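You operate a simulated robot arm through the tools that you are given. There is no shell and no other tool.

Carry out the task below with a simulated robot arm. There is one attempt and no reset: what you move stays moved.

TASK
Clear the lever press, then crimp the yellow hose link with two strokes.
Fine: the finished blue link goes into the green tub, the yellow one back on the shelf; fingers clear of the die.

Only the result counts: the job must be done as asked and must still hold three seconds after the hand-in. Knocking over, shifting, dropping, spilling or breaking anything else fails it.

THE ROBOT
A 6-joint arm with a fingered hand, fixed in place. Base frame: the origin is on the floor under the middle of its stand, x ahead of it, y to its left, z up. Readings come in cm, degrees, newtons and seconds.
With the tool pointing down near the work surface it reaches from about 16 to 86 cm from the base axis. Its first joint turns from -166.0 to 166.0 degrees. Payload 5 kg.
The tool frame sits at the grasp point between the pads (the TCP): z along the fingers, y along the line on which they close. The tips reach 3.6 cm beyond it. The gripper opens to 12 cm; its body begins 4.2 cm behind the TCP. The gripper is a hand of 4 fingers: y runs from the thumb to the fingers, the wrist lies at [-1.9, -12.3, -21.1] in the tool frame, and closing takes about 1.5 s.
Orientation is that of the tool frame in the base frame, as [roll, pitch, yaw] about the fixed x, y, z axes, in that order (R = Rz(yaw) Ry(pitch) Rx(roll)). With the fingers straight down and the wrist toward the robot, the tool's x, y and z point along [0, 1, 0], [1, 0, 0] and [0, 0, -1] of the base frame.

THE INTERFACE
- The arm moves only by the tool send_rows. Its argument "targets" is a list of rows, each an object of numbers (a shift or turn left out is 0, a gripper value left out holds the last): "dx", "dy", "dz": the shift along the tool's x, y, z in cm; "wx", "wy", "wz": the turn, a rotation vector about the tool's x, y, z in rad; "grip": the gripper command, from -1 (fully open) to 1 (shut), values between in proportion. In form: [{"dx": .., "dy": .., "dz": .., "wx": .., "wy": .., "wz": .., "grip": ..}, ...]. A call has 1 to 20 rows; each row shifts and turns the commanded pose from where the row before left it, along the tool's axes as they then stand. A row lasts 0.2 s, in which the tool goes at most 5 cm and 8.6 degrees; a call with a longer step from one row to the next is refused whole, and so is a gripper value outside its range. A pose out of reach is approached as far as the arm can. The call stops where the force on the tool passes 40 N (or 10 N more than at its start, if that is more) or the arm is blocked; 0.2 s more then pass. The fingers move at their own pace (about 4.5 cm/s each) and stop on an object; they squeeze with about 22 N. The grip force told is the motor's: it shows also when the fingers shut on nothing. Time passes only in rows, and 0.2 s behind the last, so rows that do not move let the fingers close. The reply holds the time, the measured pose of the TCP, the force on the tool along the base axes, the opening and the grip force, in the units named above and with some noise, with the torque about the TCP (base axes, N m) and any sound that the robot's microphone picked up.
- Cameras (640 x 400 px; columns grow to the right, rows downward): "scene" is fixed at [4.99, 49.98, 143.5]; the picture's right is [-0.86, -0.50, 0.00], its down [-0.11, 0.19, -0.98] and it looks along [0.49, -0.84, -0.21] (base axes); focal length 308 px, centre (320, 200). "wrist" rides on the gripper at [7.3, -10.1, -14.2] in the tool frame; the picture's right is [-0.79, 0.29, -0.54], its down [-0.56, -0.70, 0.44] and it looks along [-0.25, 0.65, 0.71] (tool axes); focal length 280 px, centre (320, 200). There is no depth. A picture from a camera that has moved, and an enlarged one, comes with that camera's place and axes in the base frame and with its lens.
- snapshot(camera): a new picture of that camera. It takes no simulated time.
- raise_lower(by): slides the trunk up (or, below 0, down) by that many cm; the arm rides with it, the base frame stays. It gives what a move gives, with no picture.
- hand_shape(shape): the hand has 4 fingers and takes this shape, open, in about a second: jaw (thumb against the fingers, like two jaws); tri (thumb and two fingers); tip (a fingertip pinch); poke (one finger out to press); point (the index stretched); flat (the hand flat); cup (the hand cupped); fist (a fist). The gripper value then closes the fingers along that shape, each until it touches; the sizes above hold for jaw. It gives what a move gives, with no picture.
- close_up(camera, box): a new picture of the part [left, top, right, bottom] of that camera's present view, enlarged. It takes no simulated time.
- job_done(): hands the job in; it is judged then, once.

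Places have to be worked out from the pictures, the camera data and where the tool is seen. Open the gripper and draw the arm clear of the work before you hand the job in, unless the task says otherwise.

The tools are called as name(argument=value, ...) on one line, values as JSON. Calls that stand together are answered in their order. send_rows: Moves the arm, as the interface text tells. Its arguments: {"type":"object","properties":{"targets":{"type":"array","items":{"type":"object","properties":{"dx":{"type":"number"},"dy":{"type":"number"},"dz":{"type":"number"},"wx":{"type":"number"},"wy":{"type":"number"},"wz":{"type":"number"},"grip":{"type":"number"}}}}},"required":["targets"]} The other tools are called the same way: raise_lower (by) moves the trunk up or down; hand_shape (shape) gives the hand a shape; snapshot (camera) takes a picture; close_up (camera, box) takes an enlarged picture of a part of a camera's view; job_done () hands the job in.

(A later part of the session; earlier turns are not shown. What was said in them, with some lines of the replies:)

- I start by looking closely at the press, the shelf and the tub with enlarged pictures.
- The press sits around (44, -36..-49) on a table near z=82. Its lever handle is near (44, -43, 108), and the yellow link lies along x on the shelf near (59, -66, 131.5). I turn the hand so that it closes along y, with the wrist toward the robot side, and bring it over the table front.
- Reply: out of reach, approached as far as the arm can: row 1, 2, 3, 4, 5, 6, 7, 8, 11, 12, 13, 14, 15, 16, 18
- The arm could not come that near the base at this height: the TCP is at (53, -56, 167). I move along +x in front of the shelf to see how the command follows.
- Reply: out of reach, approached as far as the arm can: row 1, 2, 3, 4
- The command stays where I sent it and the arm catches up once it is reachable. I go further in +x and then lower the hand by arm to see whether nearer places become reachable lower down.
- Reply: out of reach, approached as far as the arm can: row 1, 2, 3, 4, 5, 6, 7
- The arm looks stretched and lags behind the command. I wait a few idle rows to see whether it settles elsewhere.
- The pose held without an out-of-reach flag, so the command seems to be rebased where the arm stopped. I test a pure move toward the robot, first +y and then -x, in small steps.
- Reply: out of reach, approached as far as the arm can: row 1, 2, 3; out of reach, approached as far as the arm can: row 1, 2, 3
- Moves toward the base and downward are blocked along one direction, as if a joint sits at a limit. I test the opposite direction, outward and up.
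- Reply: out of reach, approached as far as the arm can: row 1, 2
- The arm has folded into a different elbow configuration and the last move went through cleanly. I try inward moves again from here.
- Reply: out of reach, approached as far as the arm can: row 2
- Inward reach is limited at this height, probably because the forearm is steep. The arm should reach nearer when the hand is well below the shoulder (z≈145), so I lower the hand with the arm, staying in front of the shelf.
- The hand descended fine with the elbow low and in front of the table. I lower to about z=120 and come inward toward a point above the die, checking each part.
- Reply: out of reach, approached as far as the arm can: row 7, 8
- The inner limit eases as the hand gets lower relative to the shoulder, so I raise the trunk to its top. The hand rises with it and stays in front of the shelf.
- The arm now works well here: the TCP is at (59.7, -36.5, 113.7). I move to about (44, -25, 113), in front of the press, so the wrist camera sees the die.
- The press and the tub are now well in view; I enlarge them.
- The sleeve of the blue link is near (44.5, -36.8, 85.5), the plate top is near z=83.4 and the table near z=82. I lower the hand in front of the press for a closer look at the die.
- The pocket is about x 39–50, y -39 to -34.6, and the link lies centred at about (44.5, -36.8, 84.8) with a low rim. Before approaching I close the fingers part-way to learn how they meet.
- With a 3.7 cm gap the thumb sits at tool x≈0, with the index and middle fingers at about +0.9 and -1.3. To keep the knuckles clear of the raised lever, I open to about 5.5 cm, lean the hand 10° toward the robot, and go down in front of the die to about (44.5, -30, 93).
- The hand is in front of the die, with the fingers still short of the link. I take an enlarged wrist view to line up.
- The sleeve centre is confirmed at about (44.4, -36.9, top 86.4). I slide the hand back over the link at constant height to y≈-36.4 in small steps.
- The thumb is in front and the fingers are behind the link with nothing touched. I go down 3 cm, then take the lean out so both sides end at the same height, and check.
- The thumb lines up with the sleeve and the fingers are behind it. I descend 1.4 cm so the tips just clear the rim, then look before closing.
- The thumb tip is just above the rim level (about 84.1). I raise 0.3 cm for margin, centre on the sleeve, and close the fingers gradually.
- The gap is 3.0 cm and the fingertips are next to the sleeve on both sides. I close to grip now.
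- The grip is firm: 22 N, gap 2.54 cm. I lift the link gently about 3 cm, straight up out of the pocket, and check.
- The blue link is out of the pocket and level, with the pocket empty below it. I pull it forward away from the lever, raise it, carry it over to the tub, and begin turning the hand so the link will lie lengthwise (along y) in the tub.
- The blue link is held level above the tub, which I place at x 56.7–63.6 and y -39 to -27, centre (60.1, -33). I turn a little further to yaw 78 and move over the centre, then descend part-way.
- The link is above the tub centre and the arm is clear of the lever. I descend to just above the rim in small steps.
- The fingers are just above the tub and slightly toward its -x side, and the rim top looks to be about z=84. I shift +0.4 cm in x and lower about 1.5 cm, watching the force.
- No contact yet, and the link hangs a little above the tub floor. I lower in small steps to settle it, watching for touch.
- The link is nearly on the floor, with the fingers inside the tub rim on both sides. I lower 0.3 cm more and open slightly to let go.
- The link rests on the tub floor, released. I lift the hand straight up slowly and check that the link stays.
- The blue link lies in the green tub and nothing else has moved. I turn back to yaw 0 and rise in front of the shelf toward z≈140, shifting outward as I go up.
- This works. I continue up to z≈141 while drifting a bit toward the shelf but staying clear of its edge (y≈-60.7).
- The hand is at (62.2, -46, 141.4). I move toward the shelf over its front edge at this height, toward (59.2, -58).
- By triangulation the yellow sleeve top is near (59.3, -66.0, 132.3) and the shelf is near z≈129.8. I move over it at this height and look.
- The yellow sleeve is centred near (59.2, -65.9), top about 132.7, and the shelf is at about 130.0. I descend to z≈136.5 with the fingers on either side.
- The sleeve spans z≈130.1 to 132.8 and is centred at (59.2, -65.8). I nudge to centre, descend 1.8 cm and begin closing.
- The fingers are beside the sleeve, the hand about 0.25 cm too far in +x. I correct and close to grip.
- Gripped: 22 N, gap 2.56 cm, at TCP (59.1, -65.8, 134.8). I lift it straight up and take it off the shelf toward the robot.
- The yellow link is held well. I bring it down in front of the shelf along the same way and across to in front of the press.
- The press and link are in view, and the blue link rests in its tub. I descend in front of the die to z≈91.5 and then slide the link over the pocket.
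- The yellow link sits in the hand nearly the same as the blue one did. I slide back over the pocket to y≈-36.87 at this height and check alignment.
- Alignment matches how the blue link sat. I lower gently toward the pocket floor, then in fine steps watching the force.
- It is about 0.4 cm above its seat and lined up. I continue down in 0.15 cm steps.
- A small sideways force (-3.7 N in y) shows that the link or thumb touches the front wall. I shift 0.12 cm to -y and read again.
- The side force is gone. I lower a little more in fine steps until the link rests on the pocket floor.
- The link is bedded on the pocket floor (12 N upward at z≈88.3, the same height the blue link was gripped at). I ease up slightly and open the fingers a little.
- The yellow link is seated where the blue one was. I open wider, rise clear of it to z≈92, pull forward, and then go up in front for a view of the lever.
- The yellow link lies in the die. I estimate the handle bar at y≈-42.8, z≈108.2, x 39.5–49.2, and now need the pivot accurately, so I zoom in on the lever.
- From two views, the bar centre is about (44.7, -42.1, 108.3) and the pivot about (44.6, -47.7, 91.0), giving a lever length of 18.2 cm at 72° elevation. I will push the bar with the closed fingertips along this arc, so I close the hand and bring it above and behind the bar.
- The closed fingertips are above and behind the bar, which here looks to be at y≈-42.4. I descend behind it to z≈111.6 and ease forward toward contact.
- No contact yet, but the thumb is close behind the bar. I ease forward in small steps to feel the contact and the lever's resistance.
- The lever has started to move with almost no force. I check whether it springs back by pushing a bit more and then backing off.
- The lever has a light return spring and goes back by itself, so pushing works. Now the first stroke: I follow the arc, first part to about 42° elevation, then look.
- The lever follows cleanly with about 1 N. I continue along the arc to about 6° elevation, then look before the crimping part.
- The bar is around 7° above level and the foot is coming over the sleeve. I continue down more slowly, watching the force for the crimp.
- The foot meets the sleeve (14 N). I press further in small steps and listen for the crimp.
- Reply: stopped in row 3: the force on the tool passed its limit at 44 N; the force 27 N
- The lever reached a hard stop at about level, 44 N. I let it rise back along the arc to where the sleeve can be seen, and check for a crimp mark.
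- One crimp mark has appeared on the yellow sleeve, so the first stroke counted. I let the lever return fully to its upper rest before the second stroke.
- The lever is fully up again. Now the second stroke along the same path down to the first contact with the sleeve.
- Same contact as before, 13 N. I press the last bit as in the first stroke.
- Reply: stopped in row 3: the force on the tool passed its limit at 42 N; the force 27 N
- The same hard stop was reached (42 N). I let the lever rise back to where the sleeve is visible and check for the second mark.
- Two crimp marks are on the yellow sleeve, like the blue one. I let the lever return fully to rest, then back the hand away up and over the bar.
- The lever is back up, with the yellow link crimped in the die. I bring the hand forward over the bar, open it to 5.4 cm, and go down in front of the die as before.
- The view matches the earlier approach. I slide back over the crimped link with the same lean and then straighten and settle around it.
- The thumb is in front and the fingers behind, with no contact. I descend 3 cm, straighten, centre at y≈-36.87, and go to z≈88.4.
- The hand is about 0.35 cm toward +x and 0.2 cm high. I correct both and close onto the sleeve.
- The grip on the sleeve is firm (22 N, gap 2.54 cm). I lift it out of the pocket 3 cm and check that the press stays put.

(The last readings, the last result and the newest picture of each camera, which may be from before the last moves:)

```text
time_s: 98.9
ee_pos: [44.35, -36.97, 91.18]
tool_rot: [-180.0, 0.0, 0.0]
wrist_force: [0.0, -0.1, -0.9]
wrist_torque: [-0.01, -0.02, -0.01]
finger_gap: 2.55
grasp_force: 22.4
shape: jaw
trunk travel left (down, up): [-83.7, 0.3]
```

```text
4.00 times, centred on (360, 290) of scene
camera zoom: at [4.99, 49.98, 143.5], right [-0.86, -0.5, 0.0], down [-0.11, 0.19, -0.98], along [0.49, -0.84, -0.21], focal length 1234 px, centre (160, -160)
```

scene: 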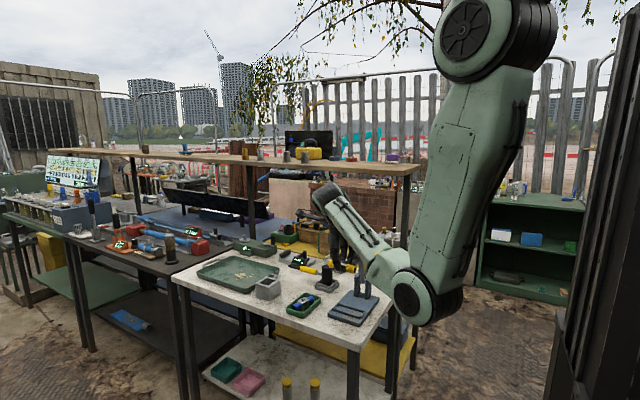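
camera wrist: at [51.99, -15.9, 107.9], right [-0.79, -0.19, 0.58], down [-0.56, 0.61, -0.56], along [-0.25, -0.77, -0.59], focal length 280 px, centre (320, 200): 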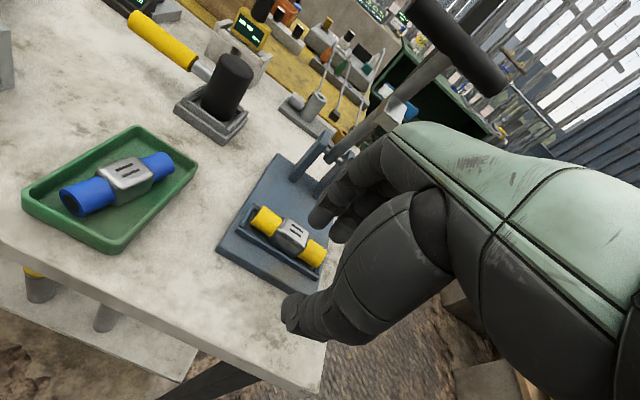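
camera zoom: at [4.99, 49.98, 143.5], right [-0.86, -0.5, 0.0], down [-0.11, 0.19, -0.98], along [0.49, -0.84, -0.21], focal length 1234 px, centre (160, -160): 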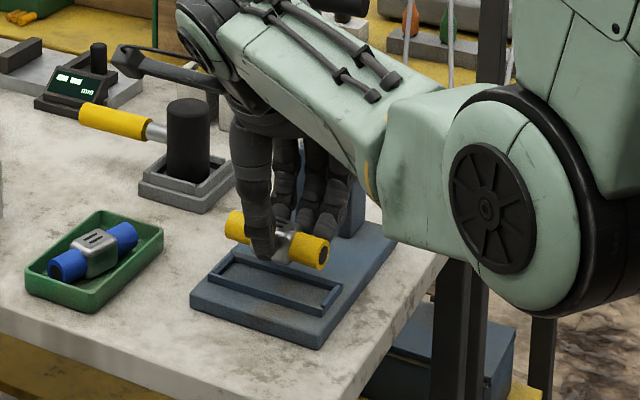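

The link is free and the press has not shifted. I pull it forward, raise it, and carry it across in front toward the shelf route.

send_rows(targets=[{"dy": -2}, {"dy": -2}, {"dy": -2}, {"dz": -3}, {"dz": -3}, {"dz": -3}, {"dz": -3}, {"dz": -3}, {"dx": 3}, {"dx": 3}, {"dx": 3}, {"dx": 3}, {"dx": 3}, {"dx": 3}])

send_rows(targets=[{"dz": -3, "dy": 1.5}, {"dz": -3, "dy": 1.5}, {"dz": -3, "dy": 1.5}, {"dz": -3, "dy": 1.5}, {"dz": -3, "dy": 1.5}, {"dz": -3, "dy": 1.5}, {"dz": -3, "dy": 1}, {"dz": -3, "dy": 1}, {"dz": -3, "dy": 1}, {"dz": -3, "dy": 1}, {"dz": -3, "dy": 1}, {"dz": -3, "dy": 1}])

snapshot(camera="wrist")

snapshot(camera="scene")

```text
time_s: 101.9
ee_pos: [62.29, -30.92, 106.22]
tool_rot: [-179.9, 0.2, 0.0]
wrist_force: [0.4, 0.8, -1.5]
wrist_torque: [-0.06, 0.02, -0.01]
finger_gap: 2.49
grasp_force: 21.7
shape: jaw
trunk travel left (down, up): [-83.7, 0.3]
```

```text
time_s: 104.5
ee_pos: [62.21, -46.06, 142.16]
tool_rot: [-179.9, -0.1, 0.0]
wrist_force: [-0.3, -0.4, -1.4]
wrist_torque: [-0.01, -0.03, -0.01]
finger_gap: 2.55
grasp_force: 22.2
shape: jaw
trunk travel left (down, up): [-83.7, 0.3]
```

```text
taken
camera wrist: at [69.55, -35.84, 156.38], right [-0.79, -0.29, 0.54], down [-0.56, 0.7, -0.44], along [-0.25, -0.65, -0.72], focal length 280 px, centre (320, 200)
```

wrist: 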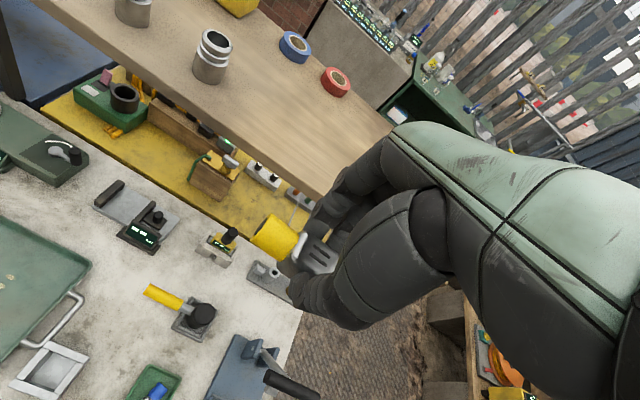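

```text
taken
```

scene: 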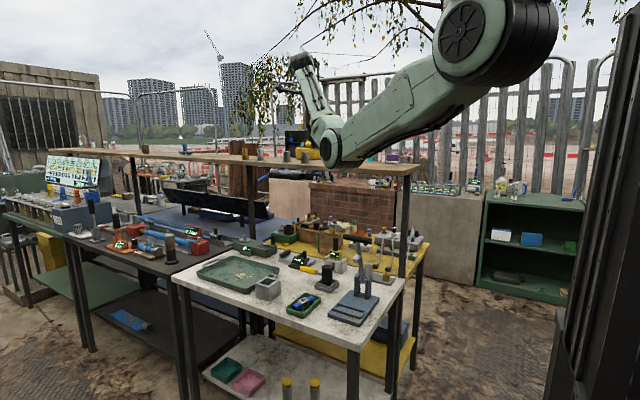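

I move over the shelf toward the link's original place, keeping height.

send_rows(targets=[{"dy": 3, "dx": -0.5}, {"dy": 3, "dx": -0.5}, {"dy": 3, "dx": -0.5}, {"dy": 3, "dx": -0.5}, {"dy": 3, "dx": -0.5}, {"dy": 3, "dx": -0.5}, {"dy": 1.75, "dx": -0.4}, {"dz": 2}, {"dz": 2}])

snapshot(camera="wrist")

close_up(camera="scene", box=[320, 110, 400, 180])

```text
time_s: 106.5
ee_pos: [58.97, -65.68, 138.05]
tool_rot: [180.0, 0.0, 0.0]
wrist_force: [0.2, 0.3, -0.8]
wrist_torque: [-0.02, 0.0, 0.01]
finger_gap: 2.53
grasp_force: 21.4
shape: jaw
trunk travel left (down, up): [-83.7, 0.3]
```

```text
taken
camera wrist: at [66.3, -55.52, 152.32], right [-0.79, -0.29, 0.54], down [-0.56, 0.7, -0.44], along [-0.25, -0.65, -0.71], focal length 280 px, centre (320, 200)
```

wrist: 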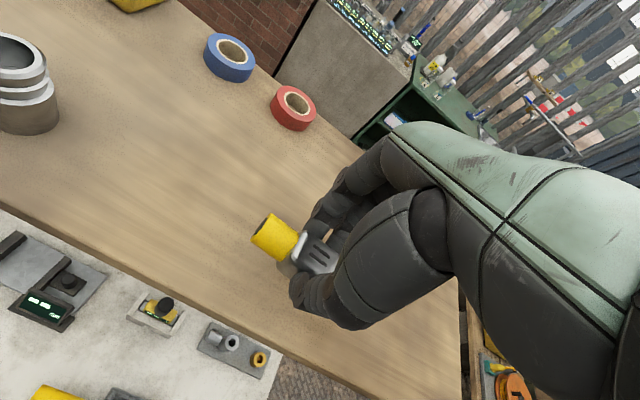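

```text
5.71 times, centred on (360, 145) of scene
camera zoom: at [4.99, 49.98, 143.5], right [-0.86, -0.5, 0.0], down [-0.11, 0.19, -0.98], along [0.49, -0.84, -0.21], focal length 1763 px, centre (91, 514)
```

zoom: 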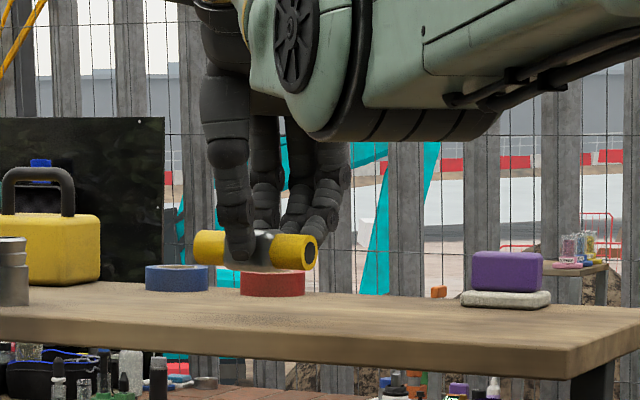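

The link hangs above its old place, about 3 cm above the shelf board. I descend most of the way, then in fine steps to touch down.

send_rows(targets=[{"dz": 1}, {"dz": 1}, {"dz": 0.8}, {"dz": 0}])

send_rows(targets=[{"dz": 0.15}, {"dz": 0.15}, {"dz": 0}])

close_up(camera="scene", box=[330, 125, 390, 175])

```text
time_s: 107.5
ee_pos: [58.96, -65.8, 135.41]
tool_rot: [-179.9, 0.0, -0.1]
wrist_force: [0.3, 0.2, -1.0]
wrist_torque: [0.03, 0.0, -0.04]
finger_gap: 2.56
grasp_force: 22.2
shape: jaw
trunk travel left (down, up): [-83.7, 0.3]
```

```text
time_s: 108.3
ee_pos: [59.15, -65.72, 135.07]
tool_rot: [-180.0, 0.0, -0.1]
wrist_force: [0.0, -0.5, -1.7]
wrist_torque: [-0.03, 0.02, 0.04]
finger_gap: 2.55
grasp_force: 22.3
shape: jaw
trunk travel left (down, up): [-83.7, 0.3]
```

```text
8.00 times, centred on (360, 150) of scene
camera zoom: at [4.99, 49.98, 143.5], right [-0.86, -0.5, 0.0], down [-0.11, 0.19, -0.98], along [0.49, -0.84, -0.21], focal length 2468 px, centre (0, 600)
```

zoom: 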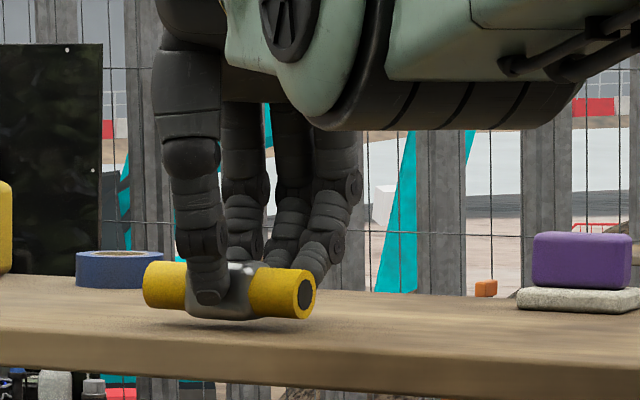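

It is about 0.3 cm above the board. I continue in 0.12 cm steps until the force shows contact.

send_rows(targets=[{"dz": 0.12}, {"dz": 0.12}, {"dz": 0}])

send_rows(targets=[{"dz": 0.12}, {"dz": 0}])

```text
time_s: 109.1
ee_pos: [59.03, -65.72, 135.02]
tool_rot: [-179.9, 0.0, 0.0]
wrist_force: [-0.5, -0.2, -0.7]
wrist_torque: [0.01, 0.0, -0.02]
finger_gap: 2.53
grasp_force: 21.8
shape: jaw
trunk travel left (down, up): [-83.7, 0.3]
```

```text
time_s: 109.7
ee_pos: [59.01, -65.89, 134.74]
tool_rot: [-179.9, 0.0, 0.0]
wrist_force: [-0.2, -0.6, -0.8]
wrist_torque: [-0.02, -0.03, -0.02]
finger_gap: 2.53
grasp_force: 22.2
shape: jaw
trunk travel left (down, up): [-83.7, 0.3]
```

send_rows(targets=[{"dz": 0.1}, {"dz": 0}])

close_up(camera="scene", box=[330, 125, 390, 175])

```text
time_s: 110.3
ee_pos: [59.1, -65.75, 134.67]
tool_rot: [-180.0, 0.0, 0.1]
wrist_force: [0.0, 0.3, -0.8]
wrist_torque: [-0.02, -0.02, 0.01]
finger_gap: 2.53
grasp_force: 22.6
shape: jaw
trunk travel left (down, up): [-83.7, 0.3]
```

```text
8.00 times, centred on (360, 150) of scene
camera zoom: at [4.99, 49.98, 143.5], right [-0.86, -0.5, 0.0], down [-0.11, 0.19, -0.98], along [0.49, -0.84, -0.21], focal length 2468 px, centre (0, 600)
```

zoom: 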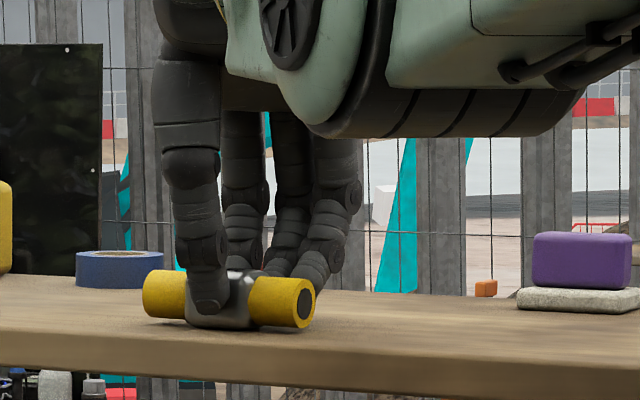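

It is nearly touching (right end only slightly above the original height). I go down two more 0.1 cm steps.

send_rows(targets=[{"dz": 0.1}, {"dz": 0}])

send_rows(targets=[{"dz": 0.08}, {"dz": 0}])

```text
time_s: 110.9
ee_pos: [58.97, -65.75, 134.71]
tool_rot: [-179.9, 0.0, 0.1]
wrist_force: [-0.7, 0.4, 1.7]
wrist_torque: [-0.1, 0.02, 0.03]
finger_gap: 2.53
grasp_force: 22.1
shape: jaw
trunk travel left (down, up): [-83.7, 0.3]
```

```text
time_s: 111.5
ee_pos: [59.02, -65.75, 134.5]
tool_rot: [180.0, 0.0, 0.0]
wrist_force: [0.5, -0.2, 4.7]
wrist_torque: [-0.09, 0.04, 0.05]
finger_gap: 2.57
grasp_force: 22.2
shape: jaw
trunk travel left (down, up): [-83.7, 0.3]
```

The link has touched down (4.7 N upward). I open slowly and then lift the hand away.

send_rows(targets=[{"grip": 0.55}, {"grip": 0.5}, {"grip": 0.45}, {"grip": 0.3}, {"grip": 0.1}, {"grip": 0.1}])

close_up(camera="wrist", box=[230, 160, 370, 340])

close_up(camera="scene", box=[330, 125, 390, 175])

```text
time_s: 112.9
ee_pos: [59.01, -65.81, 134.51]
tool_rot: [180.0, -0.1, 0.1]
wrist_force: [-0.3, 0.2, 0.6]
wrist_torque: [-0.01, 0.03, -0.02]
finger_gap: 5.33
grasp_force: 0.0
shape: jaw
trunk travel left (down, up): [-83.7, 0.3]
```

```text
2.22 times, centred on (300, 250) of wrist
camera zoom: at [66.26, -55.56, 148.69], right [-0.79, -0.29, 0.54], down [-0.56, 0.7, -0.44], along [-0.25, -0.65, -0.71], focal length 623 px, centre (364, 89)
```

zoom: 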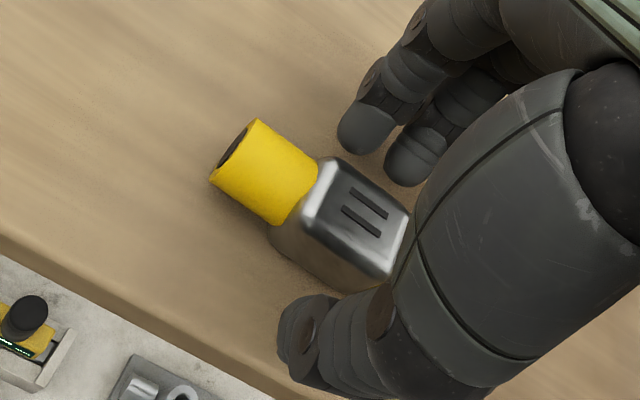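

```text
8.00 times, centred on (360, 150) of scene
camera zoom: at [4.99, 49.98, 143.5], right [-0.86, -0.5, 0.0], down [-0.11, 0.19, -0.98], along [0.49, -0.84, -0.21], focal length 2468 px, centre (0, 600)
```

zoom: 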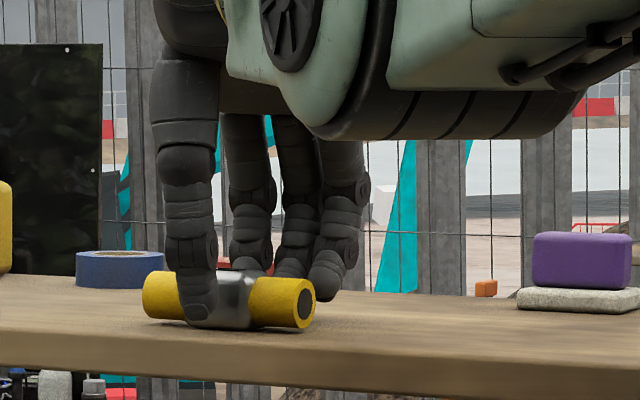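

The yellow link stands released on the shelf at its old place. I lift straight up and draw the hand away from the shelf, opening it fully.

send_rows(targets=[{"dz": -1}, {"dz": -2}, {"dz": -2}, {"dz": -3}, {"dz": -2}, {"dy": -3, "dx": 0.5}, {"dy": -3, "dx": 0.5}, {"dy": -3, "dx": 0.5}, {"dy": -3, "dx": 0.5}, {"dy": -3, "dx": 0.5}, {"dy": -3, "dx": 0.5}, {"dy": -1.5, "grip": -1}, {"grip": -1}, {"grip": -1}, {"grip": -1}, {"grip": -1}])

snapshot(camera="wrist")

snapshot(camera="scene")

close_up(camera="scene", box=[240, 220, 440, 345])

```text
time_s: 116.3
ee_pos: [61.96, -46.32, 144.54]
tool_rot: [180.0, -0.1, 0.2]
wrist_force: [0.8, 0.4, 0.3]
wrist_torque: [0.02, 0.02, 0.02]
finger_gap: 11.94
grasp_force: 0.0
shape: jaw
trunk travel left (down, up): [-83.7, 0.3]
```

```text
taken
camera wrist: at [69.29, -36.15, 158.66], right [-0.79, -0.29, 0.54], down [-0.56, 0.7, -0.44], along [-0.25, -0.65, -0.71], focal length 280 px, centre (320, 200)
```

wrist: 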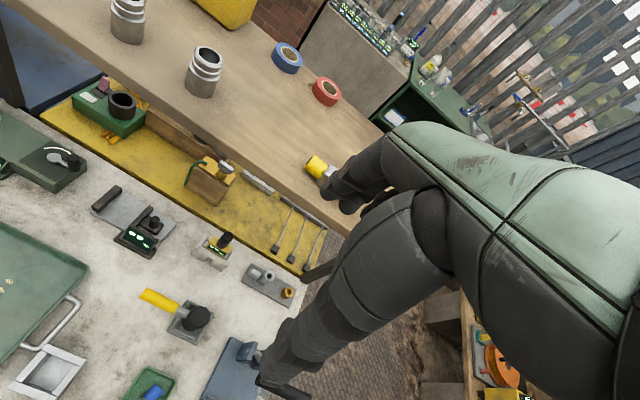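

```text
taken
```

scene: 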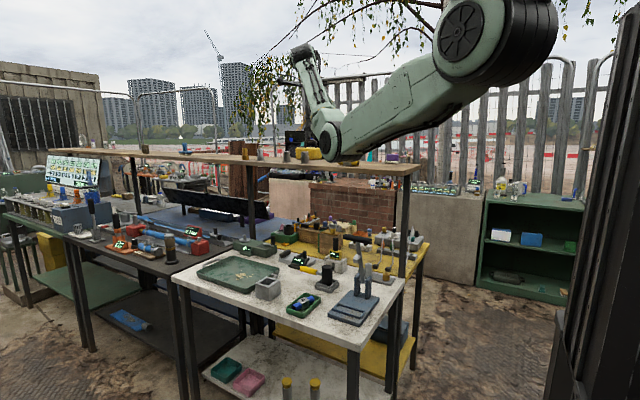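

```text
3.20 times, centred on (340, 282) of scene
camera zoom: at [4.99, 49.98, 143.5], right [-0.86, -0.5, 0.0], down [-0.11, 0.19, -0.98], along [0.49, -0.84, -0.21], focal length 987 px, centre (256, -64)
```

zoom: 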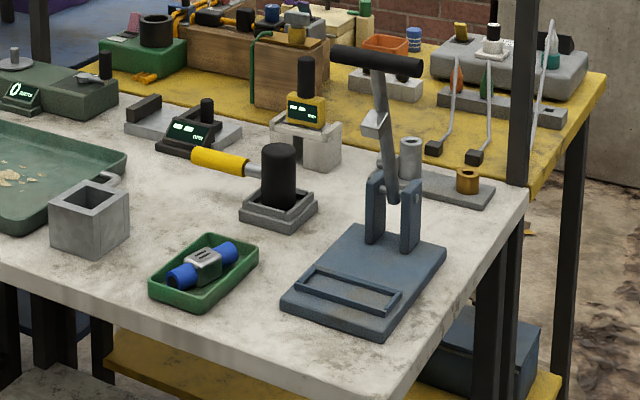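

Everything on the table stands where it was, with blue in the green tub, the press empty and the lever up. I take one last look at the yellow link on the shelf.

close_up(camera="wrist", box=[260, 110, 380, 230])

send_rows(targets=[{"dx": 3}, {"dx": 3}, {"dx": 3}, {"dx": 3}, {"dy": -1}, {"dy": 0}])

snapshot(camera="wrist")

close_up(camera="scene", box=[240, 90, 420, 200])

```text
3.33 times, centred on (320, 170) of wrist
camera zoom: at [69.29, -36.15, 158.66], right [-0.79, -0.29, 0.54], down [-0.56, 0.7, -0.44], along [-0.25, -0.65, -0.71], focal length 935 px, centre (320, 300)
```

zoom: 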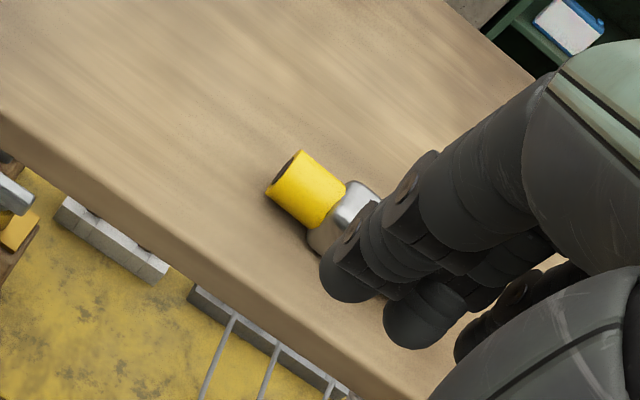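

```text
time_s: 117.7
ee_pos: [73.84, -45.2, 144.42]
tool_rot: [-179.9, -0.1, 0.0]
wrist_force: [0.2, 0.1, 0.3]
wrist_torque: [0.0, -0.01, 0.0]
finger_gap: 11.98
grasp_force: 0.3
shape: jaw
trunk travel left (down, up): [-83.7, 0.3]
```

```text
taken
camera wrist: at [81.14, -34.98, 158.62], right [-0.79, -0.29, 0.54], down [-0.56, 0.7, -0.44], along [-0.25, -0.65, -0.71], focal length 280 px, centre (320, 200)
```

wrist: 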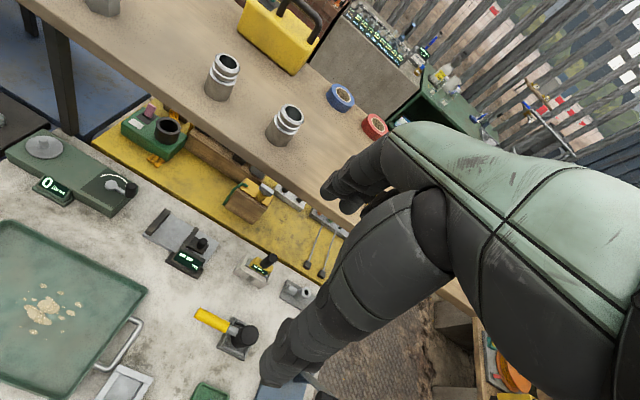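

```text
3.56 times, centred on (330, 145) of scene
camera zoom: at [4.99, 49.98, 143.5], right [-0.86, -0.5, 0.0], down [-0.11, 0.19, -0.98], along [0.49, -0.84, -0.21], focal length 1097 px, centre (284, 396)
```

zoom: 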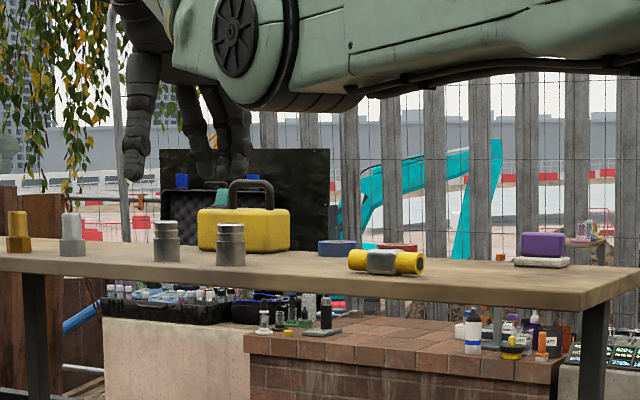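

The yellow link, with its two crimps, lies on the shelf in its old place, and the blue one is in the green tub. The press is empty with the lever up, the other items stand where they were, and the hand is open and clear. I hand the job in.

job_done()

```text
The job is handed in.
```

The job is done and handed in. I don't have the judging result.

- **Blue link:** it was taken out of the press and laid in the green tub.
- **Yellow link:** it was crimped with two full strokes. The sleeve shows two marks, like the blue one. It is back in its original place on the shelf.
- **Press:** the pocket is empty and the lever is back up at rest. Both strokes ended against a hard stop and tripped the 40 N force limit (44 N and 42 N). In the pictures, the press does not appear to have shifted.
- **Fingers:** during both strokes the hand only pushed the handle bar from above and behind, so the fingers stayed out of the die.

In the final pictures nothing else on the table or shelf looks moved. The hand is open and drawn clear of the work.
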